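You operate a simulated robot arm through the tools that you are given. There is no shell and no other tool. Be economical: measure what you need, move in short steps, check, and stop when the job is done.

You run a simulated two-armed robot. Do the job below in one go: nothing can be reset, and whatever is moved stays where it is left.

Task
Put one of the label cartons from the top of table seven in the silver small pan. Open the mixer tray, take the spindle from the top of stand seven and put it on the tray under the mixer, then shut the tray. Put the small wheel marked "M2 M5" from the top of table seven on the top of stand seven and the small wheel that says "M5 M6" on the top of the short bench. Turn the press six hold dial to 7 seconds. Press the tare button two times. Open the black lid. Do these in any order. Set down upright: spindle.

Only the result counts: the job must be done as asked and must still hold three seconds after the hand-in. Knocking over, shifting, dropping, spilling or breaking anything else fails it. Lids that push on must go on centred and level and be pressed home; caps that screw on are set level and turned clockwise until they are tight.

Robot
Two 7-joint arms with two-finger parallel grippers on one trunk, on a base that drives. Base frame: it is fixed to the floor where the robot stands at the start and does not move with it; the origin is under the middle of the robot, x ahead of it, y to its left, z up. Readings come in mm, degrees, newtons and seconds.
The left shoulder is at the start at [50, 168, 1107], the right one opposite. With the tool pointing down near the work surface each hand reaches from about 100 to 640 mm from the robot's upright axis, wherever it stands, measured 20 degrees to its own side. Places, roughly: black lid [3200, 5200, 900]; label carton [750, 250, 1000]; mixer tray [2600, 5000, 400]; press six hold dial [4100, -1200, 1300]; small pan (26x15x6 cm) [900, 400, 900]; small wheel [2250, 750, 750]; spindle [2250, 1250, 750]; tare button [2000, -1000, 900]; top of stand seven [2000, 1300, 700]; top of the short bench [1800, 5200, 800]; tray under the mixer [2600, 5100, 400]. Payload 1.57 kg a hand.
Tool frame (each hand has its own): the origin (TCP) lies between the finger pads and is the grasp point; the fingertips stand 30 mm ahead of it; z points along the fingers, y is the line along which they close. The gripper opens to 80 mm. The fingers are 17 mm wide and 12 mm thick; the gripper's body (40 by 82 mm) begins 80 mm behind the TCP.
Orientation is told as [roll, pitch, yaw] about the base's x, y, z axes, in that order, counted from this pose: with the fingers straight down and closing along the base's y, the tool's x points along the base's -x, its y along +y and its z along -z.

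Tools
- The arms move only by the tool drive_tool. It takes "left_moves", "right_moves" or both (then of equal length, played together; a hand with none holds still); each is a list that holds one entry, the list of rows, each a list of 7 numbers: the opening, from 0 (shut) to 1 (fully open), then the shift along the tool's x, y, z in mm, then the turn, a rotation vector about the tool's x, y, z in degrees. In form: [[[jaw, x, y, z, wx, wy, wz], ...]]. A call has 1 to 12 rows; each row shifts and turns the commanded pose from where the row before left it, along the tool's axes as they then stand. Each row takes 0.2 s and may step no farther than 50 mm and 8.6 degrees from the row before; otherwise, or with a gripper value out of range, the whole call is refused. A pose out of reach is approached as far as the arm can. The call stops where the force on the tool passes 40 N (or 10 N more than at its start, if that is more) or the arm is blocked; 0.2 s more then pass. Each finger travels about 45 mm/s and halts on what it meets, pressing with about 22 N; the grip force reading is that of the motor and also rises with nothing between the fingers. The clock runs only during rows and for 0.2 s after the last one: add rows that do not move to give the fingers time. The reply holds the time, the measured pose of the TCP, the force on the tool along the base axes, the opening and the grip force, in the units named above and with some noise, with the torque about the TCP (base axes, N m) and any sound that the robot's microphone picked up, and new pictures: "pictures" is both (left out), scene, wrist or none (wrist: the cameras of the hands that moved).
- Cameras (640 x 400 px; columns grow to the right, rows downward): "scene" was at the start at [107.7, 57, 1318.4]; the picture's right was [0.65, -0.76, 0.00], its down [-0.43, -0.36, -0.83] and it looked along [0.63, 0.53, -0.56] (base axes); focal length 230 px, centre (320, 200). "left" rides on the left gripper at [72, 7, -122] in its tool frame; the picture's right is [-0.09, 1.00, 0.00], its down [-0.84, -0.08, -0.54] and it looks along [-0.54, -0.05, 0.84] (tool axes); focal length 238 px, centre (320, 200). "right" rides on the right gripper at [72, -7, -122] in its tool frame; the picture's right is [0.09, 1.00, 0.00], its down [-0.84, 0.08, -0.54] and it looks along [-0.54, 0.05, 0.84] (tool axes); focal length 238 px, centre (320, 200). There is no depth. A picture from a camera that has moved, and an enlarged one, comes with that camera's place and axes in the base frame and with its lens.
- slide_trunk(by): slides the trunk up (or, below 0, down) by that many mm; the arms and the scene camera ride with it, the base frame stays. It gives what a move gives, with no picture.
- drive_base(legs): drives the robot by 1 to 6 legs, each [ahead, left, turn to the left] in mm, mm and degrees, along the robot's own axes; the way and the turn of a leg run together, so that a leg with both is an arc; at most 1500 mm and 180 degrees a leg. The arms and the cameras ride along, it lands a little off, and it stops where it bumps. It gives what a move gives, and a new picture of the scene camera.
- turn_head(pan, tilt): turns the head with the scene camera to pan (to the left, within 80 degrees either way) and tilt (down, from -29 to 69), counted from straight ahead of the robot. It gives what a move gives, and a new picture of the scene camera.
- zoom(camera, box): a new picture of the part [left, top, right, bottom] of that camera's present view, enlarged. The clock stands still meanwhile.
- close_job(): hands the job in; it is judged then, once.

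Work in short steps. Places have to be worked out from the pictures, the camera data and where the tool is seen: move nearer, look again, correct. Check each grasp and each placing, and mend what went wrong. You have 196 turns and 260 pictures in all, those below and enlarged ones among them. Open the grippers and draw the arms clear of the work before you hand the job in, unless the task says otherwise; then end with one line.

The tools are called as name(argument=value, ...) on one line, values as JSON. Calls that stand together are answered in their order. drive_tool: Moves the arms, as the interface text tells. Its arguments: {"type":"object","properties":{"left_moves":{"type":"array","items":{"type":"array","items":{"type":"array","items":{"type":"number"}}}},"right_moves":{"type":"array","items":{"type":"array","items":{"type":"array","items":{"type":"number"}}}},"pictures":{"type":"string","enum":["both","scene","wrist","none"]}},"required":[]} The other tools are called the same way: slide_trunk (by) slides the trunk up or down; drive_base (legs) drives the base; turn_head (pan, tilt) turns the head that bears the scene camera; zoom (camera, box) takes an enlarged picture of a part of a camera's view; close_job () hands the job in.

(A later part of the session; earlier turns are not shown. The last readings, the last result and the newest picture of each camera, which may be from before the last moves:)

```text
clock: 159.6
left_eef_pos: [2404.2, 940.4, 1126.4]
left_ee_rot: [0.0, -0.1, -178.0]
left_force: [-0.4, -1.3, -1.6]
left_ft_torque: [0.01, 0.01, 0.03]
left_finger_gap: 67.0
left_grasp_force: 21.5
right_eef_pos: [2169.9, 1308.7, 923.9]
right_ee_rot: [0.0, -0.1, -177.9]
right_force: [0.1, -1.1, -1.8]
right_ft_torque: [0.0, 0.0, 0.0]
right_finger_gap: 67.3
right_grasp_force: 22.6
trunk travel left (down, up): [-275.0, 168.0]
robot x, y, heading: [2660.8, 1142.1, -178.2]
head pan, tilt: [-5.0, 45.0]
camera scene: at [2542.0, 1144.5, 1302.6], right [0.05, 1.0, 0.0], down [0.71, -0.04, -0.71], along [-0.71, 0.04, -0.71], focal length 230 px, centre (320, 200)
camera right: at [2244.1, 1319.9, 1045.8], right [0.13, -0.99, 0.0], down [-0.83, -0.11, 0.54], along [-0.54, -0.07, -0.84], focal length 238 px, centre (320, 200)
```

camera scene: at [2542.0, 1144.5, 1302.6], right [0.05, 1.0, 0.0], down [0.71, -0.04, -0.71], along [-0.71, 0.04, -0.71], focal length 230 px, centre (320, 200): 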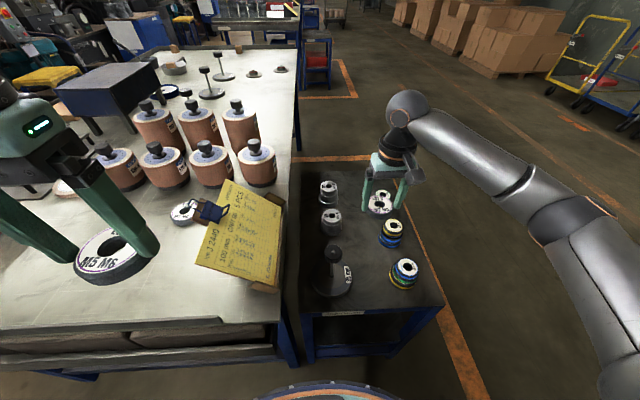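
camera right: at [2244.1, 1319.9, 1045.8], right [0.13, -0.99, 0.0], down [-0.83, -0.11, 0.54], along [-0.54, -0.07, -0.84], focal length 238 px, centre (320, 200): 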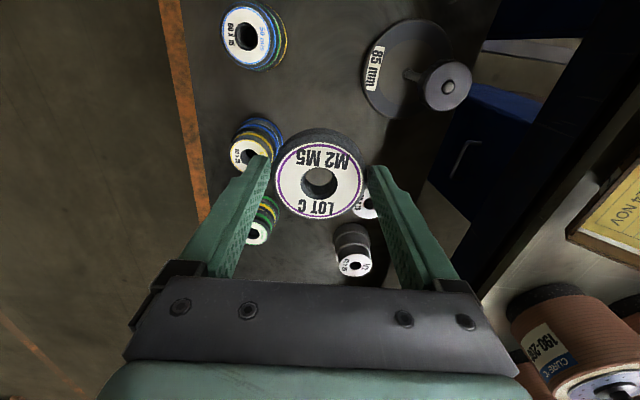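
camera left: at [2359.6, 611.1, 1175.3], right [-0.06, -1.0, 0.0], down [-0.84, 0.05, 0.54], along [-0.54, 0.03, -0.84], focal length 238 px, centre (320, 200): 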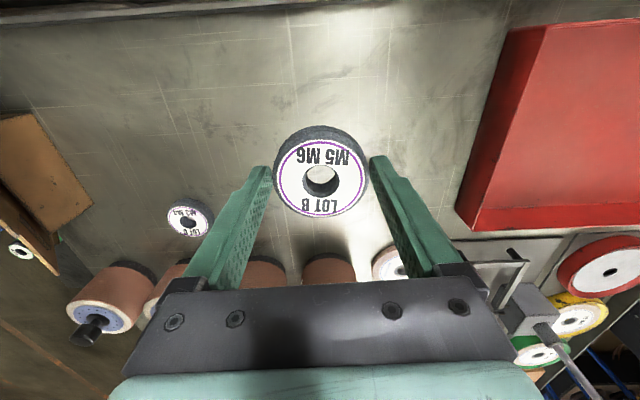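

The spot is clear all round: stack at (2106,1403), spindle base at (2234,1203). I descend most of the way.

drive_tool(right_moves=[[[0, 0, 0, 35, 0, 0, 0], [0, 0, 0, 35, 0, 0, 0], [0, 0, 0, 35, 0, 0, 0], [0, 0, 0, 35, 0, 0, 0], [0, 0, 0, 20, 0, 0, 0], [0, 0, 0, 0, 0, 0, 0]]], pictures="both")

```text
clock: 161.0
left_eef_pos: [2404.8, 941.4, 1127.0]
left_ee_rot: [-0.1, -0.1, -178.0]
left_force: [0.8, -0.9, -1.2]
left_ft_torque: [-0.01, -0.01, 0.01]
left_finger_gap: 66.9
left_grasp_force: 21.9
right_eef_pos: [2171.0, 1309.9, 762.8]
right_ee_rot: [0.0, -0.1, -178.0]
right_force: [-0.2, 1.0, -2.0]
right_ft_torque: [0.01, 0.0, 0.0]
right_finger_gap: 67.1
right_grasp_force: 21.9
trunk travel left (down, up): [-275.0, 168.0]
robot x, y, heading: [2662.9, 1141.0, -178.2]
head pan, tilt: [-5.0, 45.0]
camera scene: at [2541.9, 1144.5, 1302.5], right [0.05, 1.0, 0.0], down [0.71, -0.04, -0.71], along [-0.71, 0.04, -0.71], focal length 230 px, centre (320, 200)
camera right: at [2244.1, 1320.0, 885.4], right [0.13, -0.99, 0.0], down [-0.83, -0.11, 0.54], along [-0.54, -0.07, -0.84], focal length 238 px, centre (320, 200)
```

scene: 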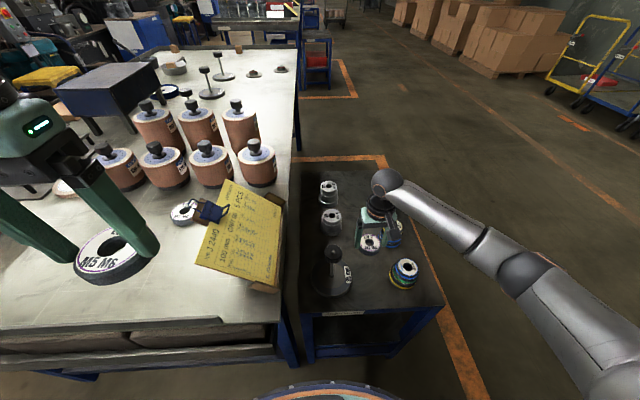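
right: 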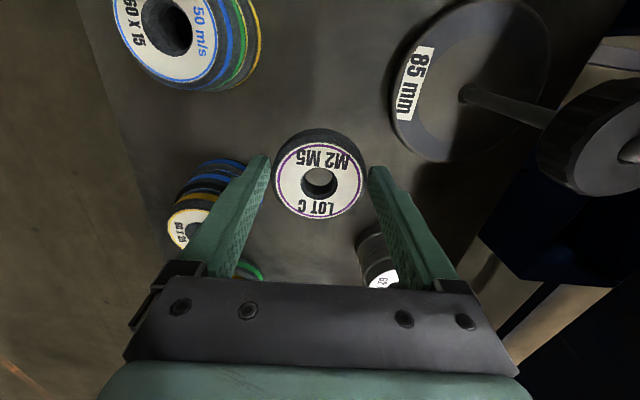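

Still clear. I continue down slowly until the wheel touches.

drive_tool(right_moves=[[[0, 0, 0, 20, 0, 0, 0], [0, 0, 0, 6, 0, 0, 0], [0, 0, 0, 4, 0, 0, 0], [0, 0, 0, 0, 0, 0, 0]]], pictures="none")

drive_tool(right_moves=[[[0, 0, 0, 3, 0, 0, 0], [0, 0, 0, 3, 0, 0, 0], [0, 0, 0, 0, 0, 0, 0]]], pictures="none")

```text
clock: 162.0
left_eef_pos: [2405.6, 941.3, 1126.7]
left_ee_rot: [0.0, -0.1, -178.0]
left_force: [0.4, 0.2, -1.7]
left_ft_torque: [0.03, 0.05, 0.0]
left_finger_gap: 67.1
left_grasp_force: 22.2
right_eef_pos: [2170.5, 1309.9, 734.1]
right_ee_rot: [0.1, -0.2, -178.0]
right_force: [-0.4, -0.3, -2.0]
right_ft_torque: [0.0, -0.01, -0.03]
right_finger_gap: 67.0
right_grasp_force: 22.1
trunk travel left (down, up): [-275.0, 168.0]
robot x, y, heading: [2664.6, 1140.4, -178.2]
head pan, tilt: [-5.0, 45.0]
```

```text
clock: 162.8
left_eef_pos: [2404.7, 939.6, 1125.9]
left_ee_rot: [0.0, -0.1, -178.0]
left_force: [0.0, 0.4, -1.2]
left_ft_torque: [0.02, -0.03, -0.01]
left_finger_gap: 67.0
left_grasp_force: 22.0
right_eef_pos: [2170.5, 1310.1, 729.3]
right_ee_rot: [0.0, 0.0, -178.0]
right_force: [-0.2, 0.5, -1.8]
right_ft_torque: [-0.03, 0.01, 0.02]
right_finger_gap: 67.2
right_grasp_force: 21.5
trunk travel left (down, up): [-275.0, 168.0]
robot x, y, heading: [2659.5, 1143.2, -178.0]
head pan, tilt: [-5.0, 45.0]
```

drive_tool(right_moves=[[[0, 0, 0, 3, 0, 0, 0], [0, 0, 0, 3, 0, 0, 0], [0, 0, 0, 0, 0, 0, 0]]], pictures="none")

drive_tool(right_moves=[[[0, 0, 0, 3, 0, 0, 0], [0, 0, 0, 0, 0, 0, 0]]], pictures="wrist")

```text
clock: 163.6
left_eef_pos: [2404.1, 940.9, 1125.6]
left_ee_rot: [0.0, -0.1, -178.1]
left_force: [0.0, -0.5, -1.9]
left_ft_torque: [0.02, -0.02, -0.03]
left_finger_gap: 66.9
left_grasp_force: 21.7
right_eef_pos: [2169.9, 1310.1, 724.1]
right_ee_rot: [0.1, -0.2, -178.0]
right_force: [-0.7, -0.4, -1.7]
right_ft_torque: [0.0, -0.02, 0.0]
right_finger_gap: 67.0
right_grasp_force: 21.5
trunk travel left (down, up): [-275.0, 168.0]
robot x, y, heading: [2666.3, 1142.2, -177.9]
head pan, tilt: [-5.0, 45.0]
```

```text
clock: 164.2
left_eef_pos: [2404.5, 940.5, 1127.6]
left_ee_rot: [0.0, -0.1, -177.9]
left_force: [-0.2, -0.9, -1.5]
left_ft_torque: [0.0, -0.02, 0.02]
left_finger_gap: 67.1
left_grasp_force: 22.0
right_eef_pos: [2169.8, 1309.5, 719.0]
right_ee_rot: [0.0, -0.1, -177.9]
right_force: [-0.7, -0.7, -1.7]
right_ft_torque: [0.04, 0.0, 0.03]
right_finger_gap: 67.2
right_grasp_force: 22.1
trunk travel left (down, up): [-275.0, 168.0]
robot x, y, heading: [2662.1, 1138.2, -178.1]
head pan, tilt: [-5.0, 45.0]
camera right: at [2243.1, 1320.1, 841.7], right [0.13, -0.99, 0.0], down [-0.83, -0.11, 0.54], along [-0.54, -0.07, -0.84], focal length 238 px, centre (320, 200)
```

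right: 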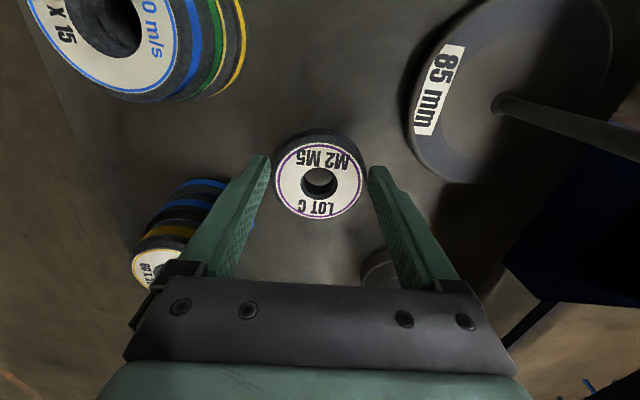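

No contact yet. I continue down in small steps.

drive_tool(right_moves=[[[0, 0, 0, 4, 0, 0, 0], [0, 0, 0, 4, 0, 0, 0], [0, 0, 0, 0, 0, 0, 0]]], pictures="none")

drive_tool(right_moves=[[[0, 0, 0, 4, 0, 0, 0], [0, 0, 0, 0, 0, 0, 0]]], pictures="none")

```text
clock: 165.0
left_eef_pos: [2404.1, 940.7, 1126.4]
left_ee_rot: [0.0, 0.0, -177.9]
left_force: [0.9, 0.3, -1.3]
left_ft_torque: [0.01, -0.02, 0.02]
left_finger_gap: 67.0
left_grasp_force: 22.3
right_eef_pos: [2168.6, 1310.0, 711.0]
right_ee_rot: [0.0, -0.1, -178.1]
right_force: [-0.1, 0.4, -1.5]
right_ft_torque: [0.02, -0.03, -0.01]
right_finger_gap: 67.4
right_grasp_force: 22.1
trunk travel left (down, up): [-275.0, 168.0]
robot x, y, heading: [2664.2, 1138.1, -177.9]
head pan, tilt: [-5.0, 45.0]
```

```text
clock: 165.6
left_eef_pos: [2404.9, 939.9, 1125.8]
left_ee_rot: [0.0, 0.0, -178.1]
left_force: [0.9, -0.6, -2.1]
left_ft_torque: [-0.02, 0.01, 0.01]
left_finger_gap: 67.2
left_grasp_force: 21.9
right_eef_pos: [2170.4, 1310.9, 708.0]
right_ee_rot: [0.1, -0.1, -178.1]
right_force: [0.1, 0.5, -1.7]
right_ft_torque: [0.03, -0.04, -0.01]
right_finger_gap: 67.1
right_grasp_force: 22.0
trunk travel left (down, up): [-275.0, 168.0]
robot x, y, heading: [2661.6, 1142.1, -178.0]
head pan, tilt: [-5.0, 45.0]
```

Continuing down.

drive_tool(right_moves=[[[0, 0, 0, 3, 0, 0, 0], [0, 0, 0, 3, 0, 0, 0], [0, 0, 0, 0, 0, 0, 0]]], pictures="none")

drive_tool(right_moves=[[[0, 0, 0, 3, 0, 0, 0], [0, 0, 0, 2, 0, 0, 0], [0, 0, 0, 0, 0, 0, 0]]], pictures="wrist")

```text
clock: 166.4
left_eef_pos: [2405.1, 941.4, 1127.0]
left_ee_rot: [0.1, -0.2, -178.0]
left_force: [0.0, -0.1, -1.9]
left_ft_torque: [0.02, -0.05, 0.01]
left_finger_gap: 66.9
left_grasp_force: 22.7
right_eef_pos: [2170.0, 1308.4, 703.8]
right_ee_rot: [0.0, -0.2, -177.9]
right_force: [1.1, 3.0, 10.6]
right_ft_torque: [0.2, -0.31, 0.02]
right_finger_gap: 67.4
right_grasp_force: 22.3
trunk travel left (down, up): [-275.0, 168.0]
robot x, y, heading: [2664.0, 1142.4, -178.1]
head pan, tilt: [-5.0, 45.0]
```

```text
clock: 167.2
left_eef_pos: [2405.5, 941.5, 1127.0]
left_ee_rot: [-0.1, -0.2, -177.9]
left_force: [0.1, -0.2, -2.0]
left_ft_torque: [-0.03, 0.01, -0.01]
left_finger_gap: 67.1
left_grasp_force: 22.1
right_eef_pos: [2169.1, 1309.8, 699.9]
right_ee_rot: [0.1, -0.3, -178.0]
right_force: [0.0, 3.9, 21.9]
right_ft_torque: [0.16, 0.18, 0.06]
right_finger_gap: 67.5
right_grasp_force: 21.9
trunk travel left (down, up): [-275.0, 168.0]
robot x, y, heading: [2664.5, 1143.5, -177.9]
head pan, tilt: [-5.0, 45.0]
camera right: at [2243.3, 1319.5, 820.6], right [0.13, -0.99, 0.0], down [-0.83, -0.11, 0.55], along [-0.54, -0.07, -0.84], focal length 238 px, centre (320, 200)
```

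right: 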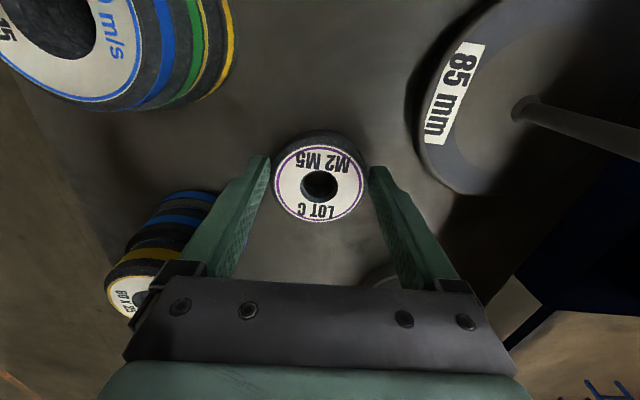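

Contact at about 705. I relieve the pressure slightly, open and lift straight up.

drive_tool(right_moves=[[[0, 0, 0, -4, 0, 0, 0], [0.95, 0, 0, 0, 0, 0, 0], [0.95, 0, 0, 0, 0, 0, 0], [0.95, 0, 0, 0, 0, 0, 0], [0.95, 0, 0, -20, 0, 0, 0], [0.95, 0, 0, -40, 0, 0, 0], [0.95, 0, 0, -40, 0, 0, 0], [0.95, 0, 0, -40, 0, 0, 0], [0.95, 0, 0, -40, 0, 0, 0], [0.95, 0, 0, -40, 0, 0, 0], [0.95, 0, 0, 0, 0, 0, 0]]], pictures="both")

```text
clock: 169.6
left_eef_pos: [2405.8, 940.9, 1126.8]
left_ee_rot: [0.0, 0.0, -177.9]
left_force: [0.2, 0.1, -2.4]
left_ft_torque: [-0.02, -0.02, 0.02]
left_finger_gap: 66.9
left_grasp_force: 21.6
right_eef_pos: [2169.4, 1308.4, 920.9]
right_ee_rot: [0.0, 0.0, -178.0]
right_force: [-0.6, 0.0, 0.6]
right_ft_torque: [0.01, 0.0, -0.01]
right_finger_gap: 75.9
right_grasp_force: 0.1
trunk travel left (down, up): [-275.0, 168.0]
robot x, y, heading: [2661.3, 1143.6, -177.8]
head pan, tilt: [-5.0, 45.0]
camera scene: at [2542.0, 1144.5, 1302.5], right [0.05, 1.0, 0.0], down [0.71, -0.04, -0.71], along [-0.71, 0.04, -0.71], focal length 230 px, centre (320, 200)
camera right: at [2243.5, 1318.1, 1043.6], right [0.13, -0.99, 0.0], down [-0.83, -0.11, 0.54], along [-0.54, -0.07, -0.84], focal length 238 px, centre (320, 200)
```

scene: 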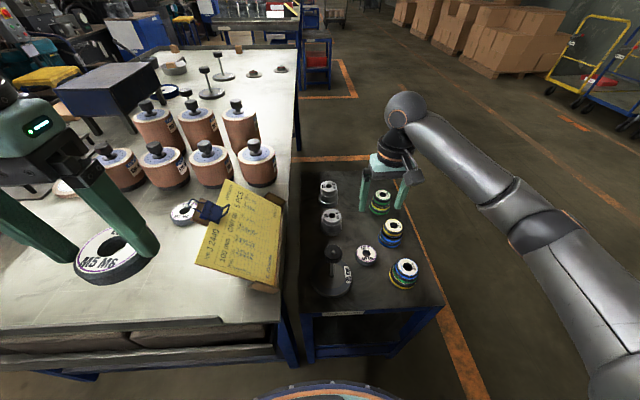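
right: 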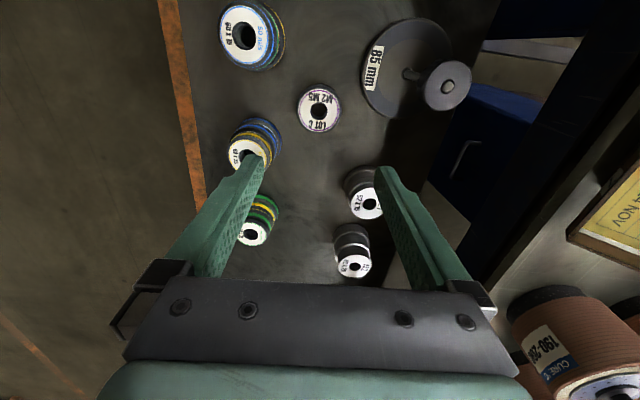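

M2M5 rests on stand seven. Now the spindle: its knob is near (2230,1203) with the top at z≈814. I move the right hand above it.

drive_tool(right_moves=[[[1, 20, 36, 0, 0, 0, 0], [1, 20, 36, 10, 0, 0, 0], [1, 20, 35, 20, 0, 0, 0], [1, 0, 0, 0, 0, 0, 0]]], pictures="both")

```text
clock: 170.6
left_eef_pos: [2404.5, 940.4, 1126.0]
left_ee_rot: [0.0, -0.1, -178.0]
left_force: [-0.6, 0.0, -1.4]
left_ft_torque: [-0.01, 0.02, 0.0]
left_finger_gap: 66.7
left_grasp_force: 21.5
right_eef_pos: [2236.4, 1203.0, 890.0]
right_ee_rot: [-0.1, 0.0, -178.0]
right_force: [-0.3, -0.3, 0.5]
right_ft_torque: [-0.01, 0.01, 0.02]
right_finger_gap: 79.8
right_grasp_force: 0.0
trunk travel left (down, up): [-275.0, 168.0]
robot x, y, heading: [2659.3, 1143.7, -178.0]
head pan, tilt: [-5.0, 45.0]
camera scene: at [2542.0, 1144.6, 1302.6], right [0.05, 1.0, 0.0], down [0.71, -0.04, -0.71], along [-0.71, 0.04, -0.71], focal length 230 px, centre (320, 200)
camera right: at [2309.8, 1212.7, 1012.3], right [0.13, -0.99, 0.0], down [-0.83, -0.11, 0.54], along [-0.54, -0.07, -0.84], focal length 238 px, centre (320, 200)
```

scene: 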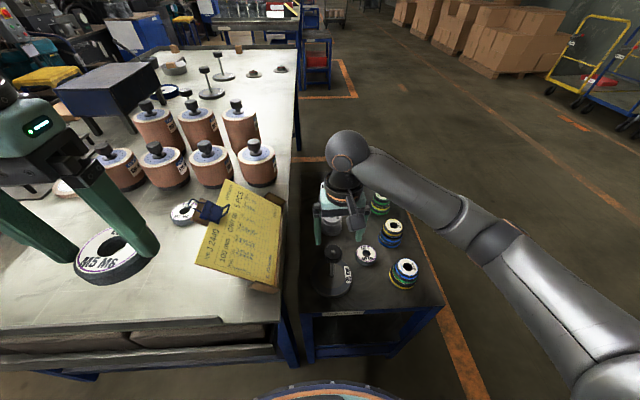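
right: 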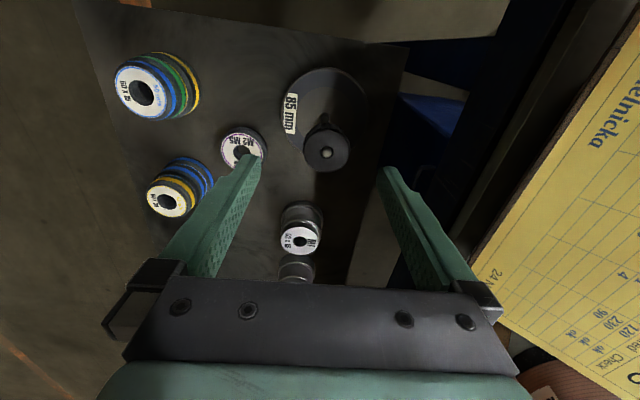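

The knob top triangulates to about (2228,1196,800). I shift and descend to look again.

drive_tool(right_moves=[[[1, -6, 7, 25, 0, 0, 0], [1, 0, 0, 22, 0, 0, 0], [1, 0, 0, 0, 0, 0, 0]]], pictures="wrist")

```text
clock: 171.4
left_eef_pos: [2404.7, 941.1, 1127.0]
left_ee_rot: [0.1, 0.0, -178.0]
left_force: [0.8, -0.6, -1.5]
left_ft_torque: [-0.01, -0.02, 0.0]
left_finger_gap: 66.8
left_grasp_force: 22.3
right_eef_pos: [2229.3, 1198.1, 842.5]
right_ee_rot: [0.0, -0.1, -178.0]
right_force: [0.1, 0.4, -0.3]
right_ft_torque: [0.03, 0.03, -0.01]
right_finger_gap: 80.0
right_grasp_force: 0.0
trunk travel left (down, up): [-275.0, 168.0]
robot x, y, heading: [2664.3, 1143.3, -178.2]
head pan, tilt: [-5.0, 45.0]
camera right: at [2302.4, 1207.4, 964.9], right [0.13, -0.99, 0.0], down [-0.83, -0.11, 0.54], along [-0.54, -0.07, -0.84], focal length 238 px, centre (320, 200)
```

right: 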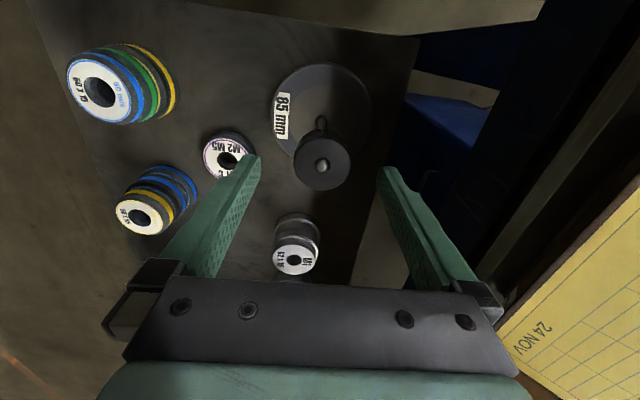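

Aligned with the knob. I lower 45 mm and close.

drive_tool(right_moves=[[[1, 1, 2, 25, 0, 0, 0], [1, 0, 0, 22, 0, 0, 0], [1, 0, 0, 0, 0, 0, 0], [0, 0, 0, 0, 0, 0, 0], [0, 0, 0, 0, 0, 0, 0], [0, 0, 0, 0, 0, 0, 0], [0, 0, 0, 0, 0, 0, 0]]], pictures="wrist")

```text
clock: 173.0
left_eef_pos: [2405.0, 941.3, 1126.3]
left_ee_rot: [0.1, -0.1, -177.9]
left_force: [0.3, 0.3, -1.7]
left_ft_torque: [-0.02, -0.01, -0.03]
left_finger_gap: 66.9
left_grasp_force: 21.8
right_eef_pos: [2229.2, 1194.9, 794.4]
right_ee_rot: [0.0, -0.1, -178.0]
right_force: [0.3, -1.2, -0.3]
right_ft_torque: [0.0, -0.02, 0.02]
right_finger_gap: 45.3
right_grasp_force: 21.7
trunk travel left (down, up): [-275.0, 168.0]
robot x, y, heading: [2659.3, 1145.1, -178.0]
head pan, tilt: [-5.0, 45.0]
camera right: at [2303.1, 1205.1, 917.4], right [0.13, -0.99, 0.0], down [-0.83, -0.11, 0.54], along [-0.54, -0.07, -0.84], focal length 238 px, centre (320, 200)
```

right: 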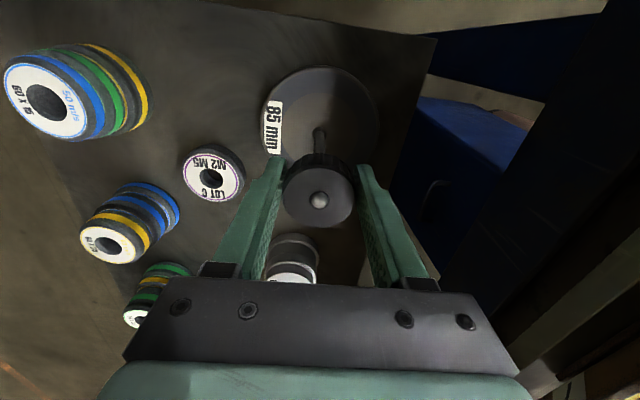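

The knob is gripped with a gap of 45 mm. I lift gently and check the load.

drive_tool(right_moves=[[[0, 0, 0, -10, 0, 0, 0], [0, 0, 0, -20, 0, 0, 0], [0, 0, 0, -20, 0, 0, 0], [0, 0, 0, 0, 0, 0, 0]]], pictures="wrist")

```text
clock: 174.0
left_eef_pos: [2403.4, 942.1, 1125.9]
left_ee_rot: [0.1, -0.1, -178.1]
left_force: [-0.5, -0.2, -1.9]
left_ft_torque: [0.0, -0.04, -0.04]
left_finger_gap: 67.0
left_grasp_force: 21.9
right_eef_pos: [2228.8, 1196.4, 847.1]
right_ee_rot: [0.0, 0.0, -178.1]
right_force: [0.3, 0.9, -15.3]
right_ft_torque: [-0.04, -0.06, 0.0]
right_finger_gap: 45.2
right_grasp_force: 21.9
trunk travel left (down, up): [-275.0, 168.0]
robot x, y, heading: [2664.0, 1142.7, -178.0]
head pan, tilt: [-5.0, 45.0]
camera right: at [2301.3, 1206.5, 968.5], right [0.13, -0.99, 0.0], down [-0.83, -0.11, 0.54], along [-0.54, -0.07, -0.84], focal length 238 px, centre (320, 200)
```

right: 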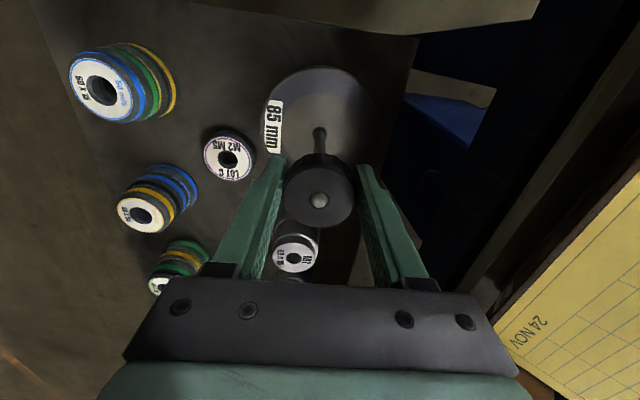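

The spindle weighs about 1.5 kg and is held. I raise it gently and draw it in closer.

drive_tool(right_moves=[[[0, 0, 0, -25, 0, 0, 0], [0, 0, 0, -25, 0, 0, 0], [0, 0, 0, -25, 0, 0, 0], [0, 0, 0, -25, 0, 0, 0], [0, 0, 0, -25, 0, 0, 0], [0, 0, 0, -25, 0, 0, 0], [0, 25, -10, 0, 0, 0, 0], [0, 25, -10, 0, 0, 0, 0], [0, 25, -10, 0, 0, 0, 0], [0, 25, -10, 0, 0, 0, 0], [0, 25, -10, 0, 0, 0, 0], [0, 0, 0, 0, 0, 0, 0]]], pictures="scene")

```text
clock: 176.6
left_eef_pos: [2404.7, 940.8, 1125.7]
left_ee_rot: [0.0, -0.1, -178.1]
left_force: [-0.6, -0.2, -0.2]
left_ft_torque: [-0.01, -0.01, 0.01]
left_finger_gap: 66.7
left_grasp_force: 21.8
right_eef_pos: [2353.7, 1250.4, 995.6]
right_ee_rot: [0.0, 0.0, -178.0]
right_force: [0.4, -0.2, -13.8]
right_ft_torque: [-0.02, -0.1, 0.03]
right_finger_gap: 44.8
right_grasp_force: 21.7
trunk travel left (down, up): [-275.0, 168.0]
robot x, y, heading: [2658.2, 1143.2, -177.8]
head pan, tilt: [-5.0, 45.0]
camera scene: at [2541.1, 1144.6, 1302.4], right [0.05, 1.0, 0.0], down [0.71, -0.04, -0.71], along [-0.71, 0.04, -0.71], focal length 230 px, centre (320, 200)
```

scene: 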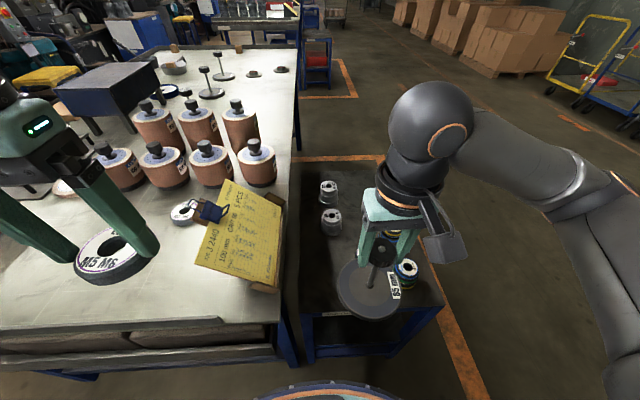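

I back off, turn to face +y, and drive toward the mixer area, stopping midway to look.

drive_base(legs=[[-250, 0, 0], [0, 0, -92], [1400, 0, 0]])

turn_head(pan=0, tilt=12)

```text
clock: 188.8
left_eef_pos: [2642.0, 2792.3, 1126.6]
left_ee_rot: [0.0, 0.0, 93.3]
left_force: [1.1, -0.8, -1.7]
left_ft_torque: [0.0, -0.03, 0.02]
left_finger_gap: 67.0
left_grasp_force: 21.9
right_eef_pos: [2949.2, 2850.4, 995.8]
right_ee_rot: [0.1, 0.0, 93.3]
right_force: [-0.4, -0.3, -14.7]
right_ft_torque: [-0.06, 0.02, 0.01]
right_finger_gap: 45.1
right_grasp_force: 22.0
trunk travel left (down, up): [-275.0, 168.0]
robot x, y, heading: [2849.0, 2534.6, 93.4]
head pan, tilt: [-5.0, 45.0]
camera scene: at [2847.9, 2660.4, 1302.4], right [1.0, -0.03, 0.0], down [-0.02, -0.71, -0.71], along [0.02, 0.71, -0.71], focal length 230 px, centre (320, 200)
```

scene: 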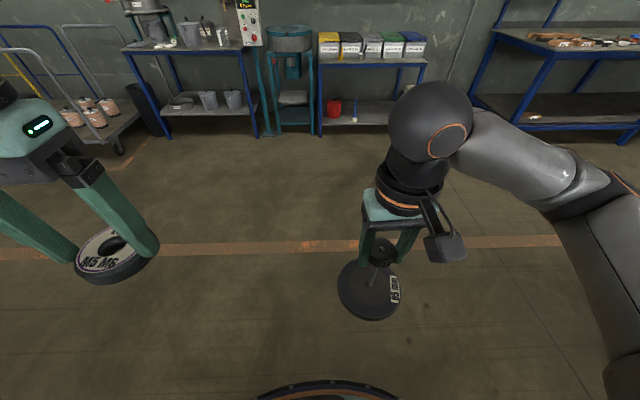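

```text
clock: 189.8
left_eef_pos: [2640.7, 2793.0, 1126.1]
left_ee_rot: [0.0, -0.1, 93.3]
left_force: [-0.1, 0.1, -2.2]
left_ft_torque: [-0.01, 0.05, 0.01]
left_finger_gap: 66.8
left_grasp_force: 22.1
right_eef_pos: [2949.5, 2849.1, 996.1]
right_ee_rot: [0.0, 0.0, 93.4]
right_force: [0.8, -0.4, -14.3]
right_ft_torque: [-0.09, 0.0, -0.02]
right_finger_gap: 45.0
right_grasp_force: 22.3
trunk travel left (down, up): [-275.0, 168.0]
robot x, y, heading: [2852.0, 2537.8, 93.3]
head pan, tilt: [0.0, 12.0]
camera scene: at [2840.1, 2672.0, 1354.0], right [1.0, 0.06, 0.0], down [0.01, -0.21, -0.98], along [-0.06, 0.98, -0.21], focal length 230 px, centre (320, 200)
```

scene: 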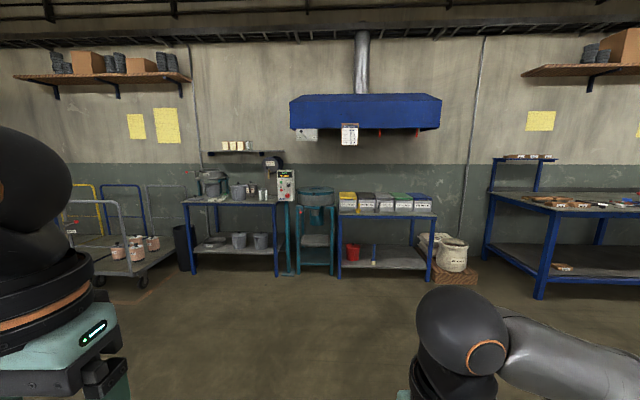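

zoom(camera="scene", box=[170, 140, 450, 290])

```text
2.29 times, centred on (310, 215) of scene
camera zoom: at [2840.1, 2672.0, 1354.0], right [1.0, 0.06, 0.0], down [0.01, -0.21, -0.98], along [-0.06, 0.98, -0.21], focal length 526 px, centre (343, 166)
```

zoom: 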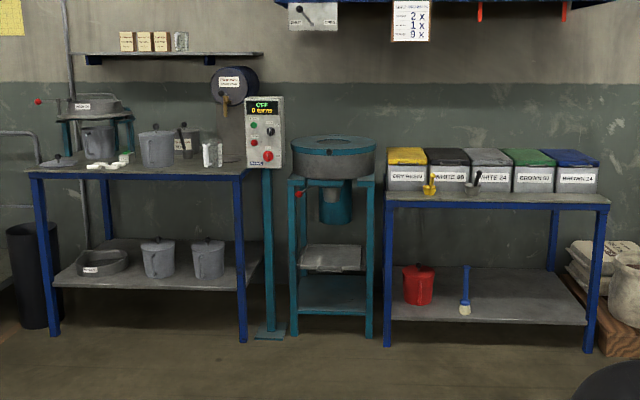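

The short bench is at left, the teal mixer with its tray in the middle, and the bins at right, the second with a black lid. I drive toward the short bench first.

drive_base(legs=[[0, 0, -3.3], [1400, 480, 0], [450, 0, 0]])

turn_head(pan=15, tilt=35)

```text
clock: 199.9
left_eef_pos: [2164.3, 4666.2, 1126.4]
left_ee_rot: [-0.1, -0.1, 90.3]
left_force: [0.5, 0.2, -2.5]
left_ft_torque: [-0.04, 0.0, 0.02]
left_finger_gap: 66.9
left_grasp_force: 21.9
right_eef_pos: [2477.0, 4708.4, 994.6]
right_ee_rot: [0.0, -0.1, 90.4]
right_force: [0.1, 1.0, -14.6]
right_ft_torque: [-0.05, 0.0, -0.03]
right_finger_gap: 44.8
right_grasp_force: 21.6
trunk travel left (down, up): [-275.0, 168.0]
robot x, y, heading: [2359.3, 4398.9, 90.4]
head pan, tilt: [0.0, 12.0]
camera scene: at [2357.4, 4535.7, 1354.1], right [1.0, 0.01, 0.0], down [0.0, -0.21, -0.98], along [-0.01, 0.98, -0.21], focal length 230 px, centre (320, 200)
```

scene: 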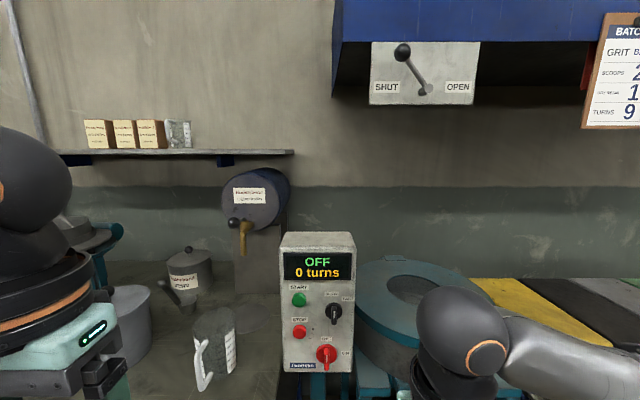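

```text
clock: 200.8
left_eef_pos: [2163.7, 4665.3, 1125.6]
left_ee_rot: [0.0, -0.1, 90.3]
left_force: [0.5, -0.1, -1.9]
left_ft_torque: [0.01, 0.02, 0.02]
left_finger_gap: 66.9
left_grasp_force: 22.2
right_eef_pos: [2474.6, 4707.8, 995.1]
right_ee_rot: [0.0, -0.1, 90.4]
right_force: [-0.9, 1.2, -14.3]
right_ft_torque: [-0.09, 0.02, -0.01]
right_finger_gap: 45.4
right_grasp_force: 22.0
trunk travel left (down, up): [-275.0, 168.0]
robot x, y, heading: [2357.5, 4400.7, 90.5]
head pan, tilt: [15.0, 35.0]
camera scene: at [2334.6, 4527.0, 1317.3], right [0.96, 0.26, 0.0], down [0.15, -0.55, -0.82], along [-0.22, 0.79, -0.57], focal length 230 px, centre (320, 200)
```

scene: 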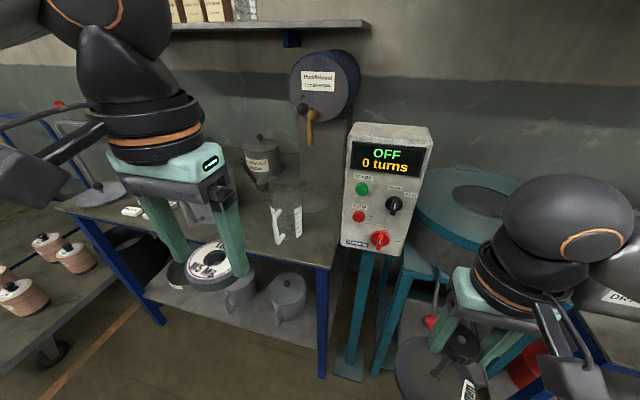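

There is free space on the bench right of the jug, around (2165,5065). I draw the right hand in a bit and drive 130 mm closer.

drive_tool(right_moves=[[[0, 25, 0, 0, 0, 0, 0], [0, 25, 0, 0, 0, 0, 0], [0, 25, 0, 0, 0, 0, 0], [0, 0, 0, 0, 0, 0, 0]]], pictures="none")

drive_base(legs=[[130, 0, 0]])

drive_tool(left_moves=[[[0, -45, 0, 0, 0, 0, 0], [0, -45, 0, 0, 0, 0, 0], [0, -45, 0, 10, 0, 0, 0], [0, -45, 0, 20, 0, 0, 0], [0, -30, 0, 20, 0, 0, 0], [0, 0, 0, 20, 0, 0, 0], [0, 0, 0, 0, 0, 0, 0]]], pictures="both")

```text
clock: 201.8
left_eef_pos: [2165.1, 4665.4, 1127.3]
left_ee_rot: [0.0, -0.1, 90.4]
left_force: [0.1, -1.0, -1.7]
left_ft_torque: [0.02, 0.01, -0.02]
left_finger_gap: 67.2
left_grasp_force: 21.9
right_eef_pos: [2478.6, 4633.5, 995.5]
right_ee_rot: [0.0, 0.0, 90.4]
right_force: [-0.2, 0.1, -14.3]
right_ft_torque: [-0.05, -0.01, 0.04]
right_finger_gap: 45.0
right_grasp_force: 22.2
trunk travel left (down, up): [-275.0, 168.0]
robot x, y, heading: [2355.7, 4403.1, 90.3]
head pan, tilt: [15.0, 35.0]
```

```text
clock: 203.1
left_eef_pos: [2164.7, 4795.5, 1126.7]
left_ee_rot: [0.0, -0.2, 90.2]
left_force: [-0.4, 0.7, -2.5]
left_ft_torque: [-0.03, -0.03, -0.01]
left_finger_gap: 67.1
left_grasp_force: 22.4
right_eef_pos: [2475.8, 4763.6, 995.5]
right_ee_rot: [0.0, 0.0, 90.4]
right_force: [0.5, 0.4, -14.4]
right_ft_torque: [-0.09, 0.04, 0.01]
right_finger_gap: 45.0
right_grasp_force: 22.2
trunk travel left (down, up): [-275.0, 168.0]
robot x, y, heading: [2356.6, 4531.2, 89.9]
head pan, tilt: [15.0, 35.0]
camera scene: at [2334.2, 4657.4, 1317.2], right [0.96, 0.26, 0.0], down [0.15, -0.55, -0.82], along [-0.22, 0.79, -0.57], focal length 230 px, centre (320, 200)
```

scene: 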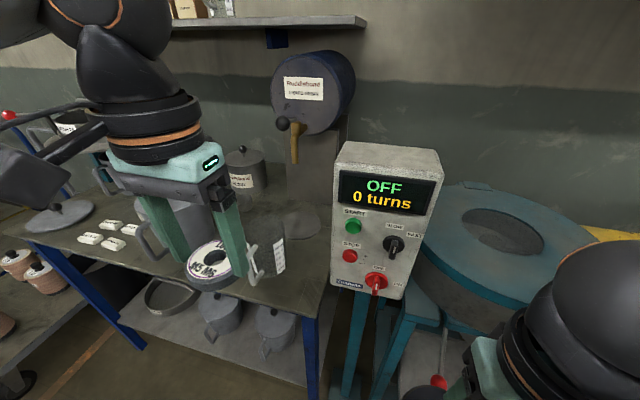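

```text
clock: 204.7
left_eef_pos: [2163.2, 5007.4, 1055.5]
left_ee_rot: [0.0, -0.1, 90.2]
left_force: [0.3, 0.2, -1.3]
left_ft_torque: [-0.03, 0.0, 0.0]
left_finger_gap: 66.8
left_grasp_force: 22.0
right_eef_pos: [2476.7, 4762.1, 995.4]
right_ee_rot: [0.0, 0.1, 90.2]
right_force: [-0.6, 0.5, -14.0]
right_ft_torque: [-0.06, -0.03, 0.02]
right_finger_gap: 45.1
right_grasp_force: 22.1
trunk travel left (down, up): [-275.0, 168.0]
robot x, y, heading: [2358.0, 4531.6, 90.2]
head pan, tilt: [15.0, 35.0]
camera scene: at [2334.1, 4656.7, 1317.2], right [0.96, 0.26, 0.0], down [0.15, -0.55, -0.82], along [-0.22, 0.79, -0.57], focal length 230 px, centre (320, 200)
camera left: at [2155.7, 4935.0, 1178.2], right [-1.0, 0.09, 0.0], down [0.07, 0.84, 0.54], along [0.05, 0.54, -0.84], focal length 238 px, centre (320, 200)
```

scene: 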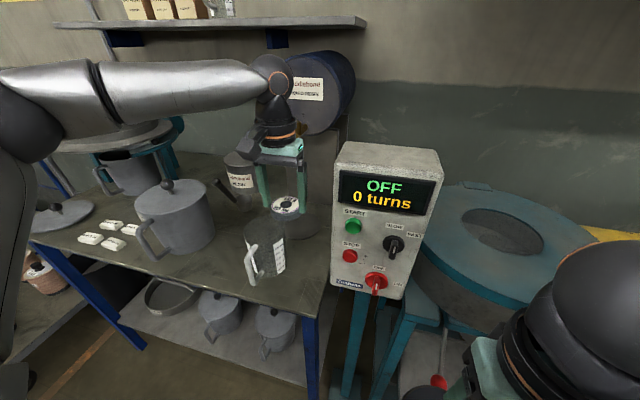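
left: 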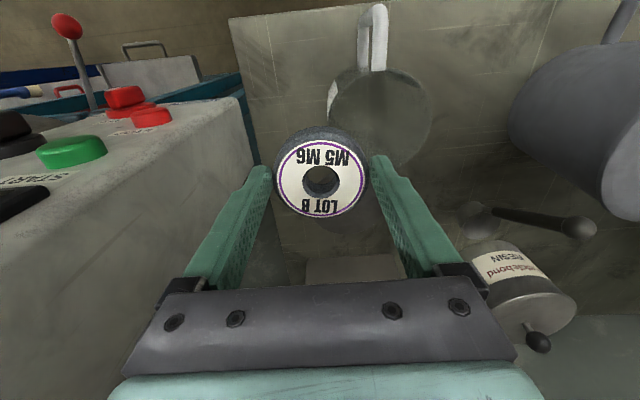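

The jug stands close on the left of the wheel and something dark lies behind it. I zoom in to find a clear spot on the bench.

zoom(camera="scene", box=[200, 100, 360, 320])

```text
1.82 times, centred on (280, 210) of scene
camera zoom: at [2334.1, 4656.7, 1317.2], right [0.96, 0.26, 0.0], down [0.15, -0.55, -0.82], along [-0.22, 0.79, -0.57], focal length 419 px, centre (393, 182)
```

zoom: 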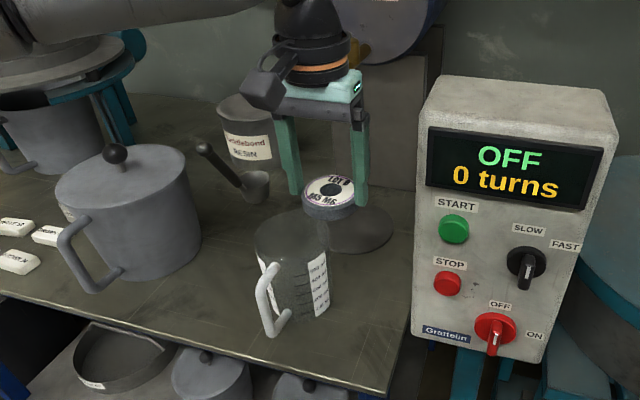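

The jug is at about (2095,4990) and there is a dark patch near (2129,5175), so (2190,5060) is clear. For reach I shift the hand left, then the base right by 85 mm.

drive_tool(left_moves=[[[0, 0, 30, 0, 0, 0, 0], [0, 0, 30, 0, 0, 0, 0], [0, 0, 0, 0, 0, 0, 0]]], right_moves=[[[0, 15, 0, 0, 0, 0, 0], [0, 15, 0, 0, 0, 0, 0], [0, 0, 0, 0, 0, 0, 0]]], pictures="none")

drive_base(legs=[[0, -85, 0]])

drive_tool(left_moves=[[[0, -25, 0, 0, 0, 0, 0], [0, -28, 0, 0, 0, 0, 0], [0, 0, 0, 0, 0, 0, 0]]], pictures="both")

```text
clock: 205.5
left_eef_pos: [2102.0, 5006.7, 1058.2]
left_ee_rot: [0.0, -0.2, 90.2]
left_force: [0.2, -0.5, -1.3]
left_ft_torque: [-0.01, -0.04, 0.02]
left_finger_gap: 67.1
left_grasp_force: 22.6
right_eef_pos: [2473.4, 4736.9, 998.4]
right_ee_rot: [-0.1, 0.2, 90.5]
right_force: [1.5, 0.2, -23.1]
right_ft_torque: [0.26, 0.03, 0.0]
right_finger_gap: 45.1
right_grasp_force: 22.4
right hand out of reach, approached as far as the arm can: row 2
trunk travel left (down, up): [-275.0, 168.0]
robot x, y, heading: [2357.5, 4531.3, 90.1]
head pan, tilt: [15.0, 35.0]
```

```text
clock: 206.9
left_eef_pos: [2188.0, 5006.2, 1058.0]
left_ee_rot: [-0.1, -0.2, 90.2]
left_force: [0.5, -0.2, -1.1]
left_ft_torque: [0.01, 0.02, 0.01]
left_finger_gap: 67.2
left_grasp_force: 21.3
right_eef_pos: [2561.1, 4735.8, 999.1]
right_ee_rot: [-0.1, 0.0, 90.3]
right_force: [0.6, -2.8, -19.7]
right_ft_torque: [-0.19, -0.03, 0.04]
right_finger_gap: 44.9
right_grasp_force: 22.0
trunk travel left (down, up): [-275.0, 168.0]
robot x, y, heading: [2445.0, 4529.8, 90.0]
head pan, tilt: [15.0, 35.0]
camera scene: at [2420.6, 4657.0, 1317.3], right [0.96, 0.26, 0.0], down [0.15, -0.55, -0.82], along [-0.22, 0.79, -0.57], focal length 230 px, centre (320, 200)
```

scene: 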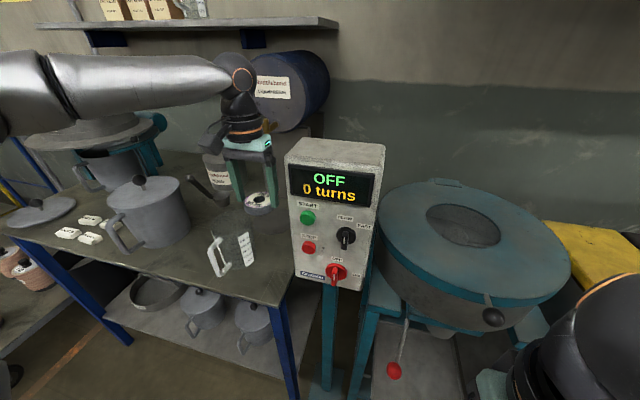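

```text
clock: 207.7
left_eef_pos: [2187.6, 5059.0, 1058.3]
left_ee_rot: [-0.1, 0.0, 90.3]
left_force: [0.0, 0.1, -0.8]
left_ft_torque: [0.02, -0.02, 0.02]
left_finger_gap: 67.1
left_grasp_force: 22.4
right_eef_pos: [2560.1, 4736.0, 998.9]
right_ee_rot: [-0.1, 0.1, 90.2]
right_force: [0.4, 0.8, -13.9]
right_ft_torque: [-0.08, -0.01, 0.05]
right_finger_gap: 45.0
right_grasp_force: 21.9
trunk travel left (down, up): [-275.0, 168.0]
robot x, y, heading: [2444.6, 4532.0, 90.4]
head pan, tilt: [15.0, 35.0]
camera scene: at [2420.4, 4656.6, 1317.3], right [0.96, 0.26, 0.0], down [0.15, -0.55, -0.82], along [-0.22, 0.79, -0.57], focal length 230 px, centre (320, 200)
camera left: at [2180.4, 4987.1, 1180.9], right [-1.0, 0.09, 0.0], down [0.07, 0.84, 0.54], along [0.05, 0.54, -0.84], focal length 238 px, centre (320, 200)
```

scene: 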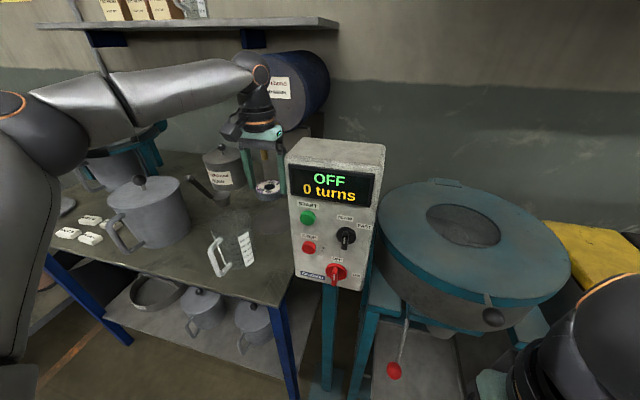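
left: 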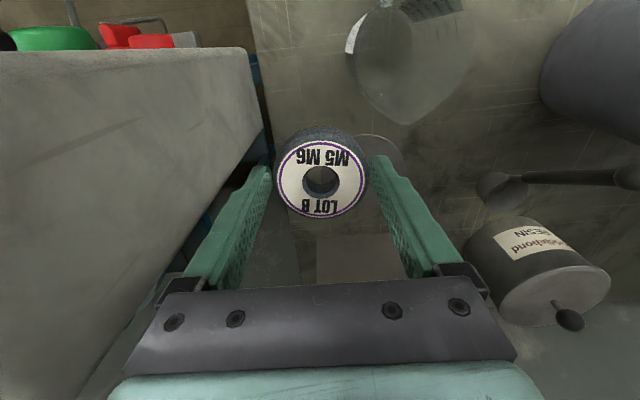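

The control box's left face is at x≈2260 and the jug at about (2112,4990), so a straight descent here is clear. I lower toward the bench.

drive_tool(left_moves=[[[0, 0, 2, 30, 0, 0, 0], [0, 0, 0, 30, 0, 0, 0], [0, 0, 0, 30, 0, 0, 0], [0, 0, 0, 30, 0, 0, 0], [0, 0, 0, 0, 0, 0, 0]]], pictures="both")

```text
clock: 208.9
left_eef_pos: [2187.5, 5059.9, 938.4]
left_ee_rot: [0.1, -0.1, 90.2]
left_force: [-1.1, -0.1, -1.9]
left_ft_torque: [0.0, -0.01, -0.03]
left_finger_gap: 66.8
left_grasp_force: 21.2
right_eef_pos: [2559.2, 4736.6, 999.8]
right_ee_rot: [0.0, 0.1, 90.4]
right_force: [-0.4, -0.4, -15.1]
right_ft_torque: [-0.09, 0.02, -0.02]
right_finger_gap: 45.3
right_grasp_force: 22.1
trunk travel left (down, up): [-275.0, 168.0]
robot x, y, heading: [2446.2, 4530.0, 90.2]
head pan, tilt: [15.0, 35.0]
camera scene: at [2420.3, 4656.9, 1317.3], right [0.96, 0.26, 0.0], down [0.15, -0.55, -0.82], along [-0.22, 0.79, -0.57], focal length 230 px, centre (320, 200)
camera left: at [2181.0, 4987.9, 1060.3], right [-1.0, 0.09, 0.0], down [0.07, 0.84, 0.54], along [0.05, 0.54, -0.84], focal length 238 px, centre (320, 200)
```

scene: 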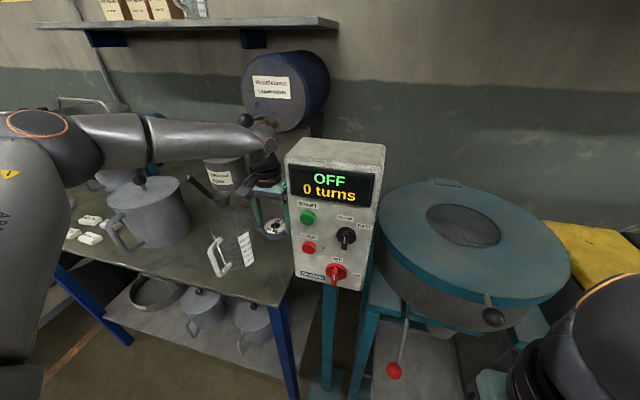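
left: 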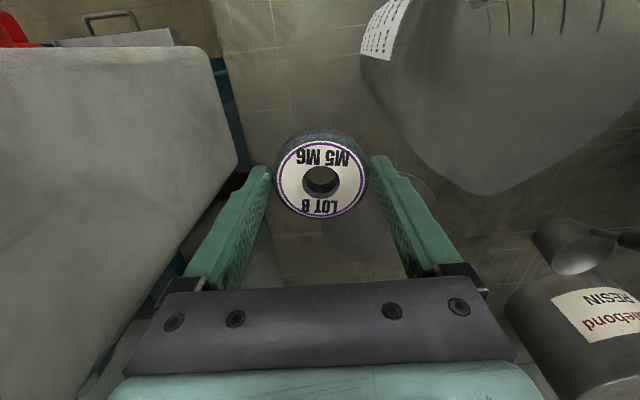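

I move 12 mm further back from the jug, then keep descending in small steps.

drive_tool(left_moves=[[[0, -12, -2, 0, 0, 0, 0], [0, 0, 0, 25, 0, 0, 0], [0, 0, 0, 25, 0, 0, 0], [0, 0, 0, 0, 0, 0, 0]]], pictures="none")

drive_tool(left_moves=[[[0, 0, 0, 4, 0, 0, 0], [0, 0, 0, 4, 0, 0, 0], [0, 0, 0, 4, 0, 0, 0], [0, 0, 0, 0, 0, 0, 0]]], pictures="wrist")

```text
clock: 209.9
left_eef_pos: [2182.7, 5060.4, 893.4]
left_ee_rot: [0.0, -0.2, 90.2]
left_force: [1.2, 0.7, -1.3]
left_ft_torque: [-0.04, 0.01, 0.04]
left_finger_gap: 67.2
left_grasp_force: 21.9
left hand out of reach, approached as far as the arm can: row 2, 3
right_eef_pos: [2559.6, 4736.1, 999.0]
right_ee_rot: [-0.1, 0.1, 90.3]
right_force: [0.1, -0.6, -14.3]
right_ft_torque: [-0.09, -0.01, -0.01]
right_finger_gap: 45.1
right_grasp_force: 22.0
trunk travel left (down, up): [-275.0, 168.0]
robot x, y, heading: [2448.4, 4532.0, 90.2]
head pan, tilt: [15.0, 35.0]
```

```text
clock: 210.9
left_eef_pos: [2179.9, 5057.4, 882.7]
left_ee_rot: [-0.1, -0.3, 90.2]
left_force: [0.2, 0.4, 4.6]
left_ft_torque: [-0.17, 0.02, 0.0]
left_finger_gap: 67.1
left_grasp_force: 21.6
left hand out of reach, approached as far as the arm can: row 3
right_eef_pos: [2560.1, 4736.6, 1000.2]
right_ee_rot: [-0.1, 0.1, 90.3]
right_force: [-0.5, -0.7, -14.3]
right_ft_torque: [-0.08, 0.0, -0.02]
right_finger_gap: 45.0
right_grasp_force: 21.9
trunk travel left (down, up): [-275.0, 168.0]
robot x, y, heading: [2443.0, 4526.8, 90.2]
head pan, tilt: [15.0, 35.0]
camera left: at [2173.6, 4985.2, 1005.2], right [-1.0, 0.09, 0.0], down [0.07, 0.83, 0.55], along [0.05, 0.54, -0.84], focal length 238 px, centre (320, 200)
```

left: 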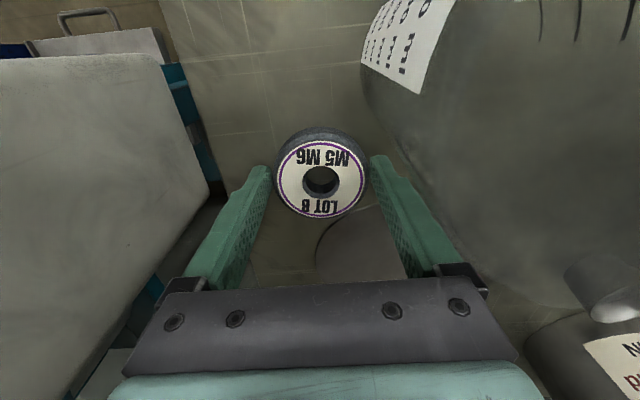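

The first contact force shows, so the wheel is touching the bench. I lower 3 mm more to confirm.

drive_tool(left_moves=[[[0, 0, 0, 3, 0, 0, 0], [0, 0, 0, 0, 0, 0, 0]]], pictures="none")

```text
clock: 211.5
left_eef_pos: [2181.3, 5057.7, 882.6]
left_ee_rot: [-0.2, -0.8, 90.2]
left_force: [-1.1, 3.3, 21.1]
left_ft_torque: [0.04, 0.05, 0.01]
left_finger_gap: 66.9
left_grasp_force: 22.0
right_eef_pos: [2561.4, 4736.0, 999.6]
right_ee_rot: [-0.2, 0.1, 90.2]
right_force: [0.9, 0.2, -13.2]
right_ft_torque: [-0.09, -0.01, 0.0]
right_finger_gap: 45.2
right_grasp_force: 21.9
trunk travel left (down, up): [-275.0, 168.0]
robot x, y, heading: [2440.8, 4533.4, 90.3]
head pan, tilt: [15.0, 35.0]
```

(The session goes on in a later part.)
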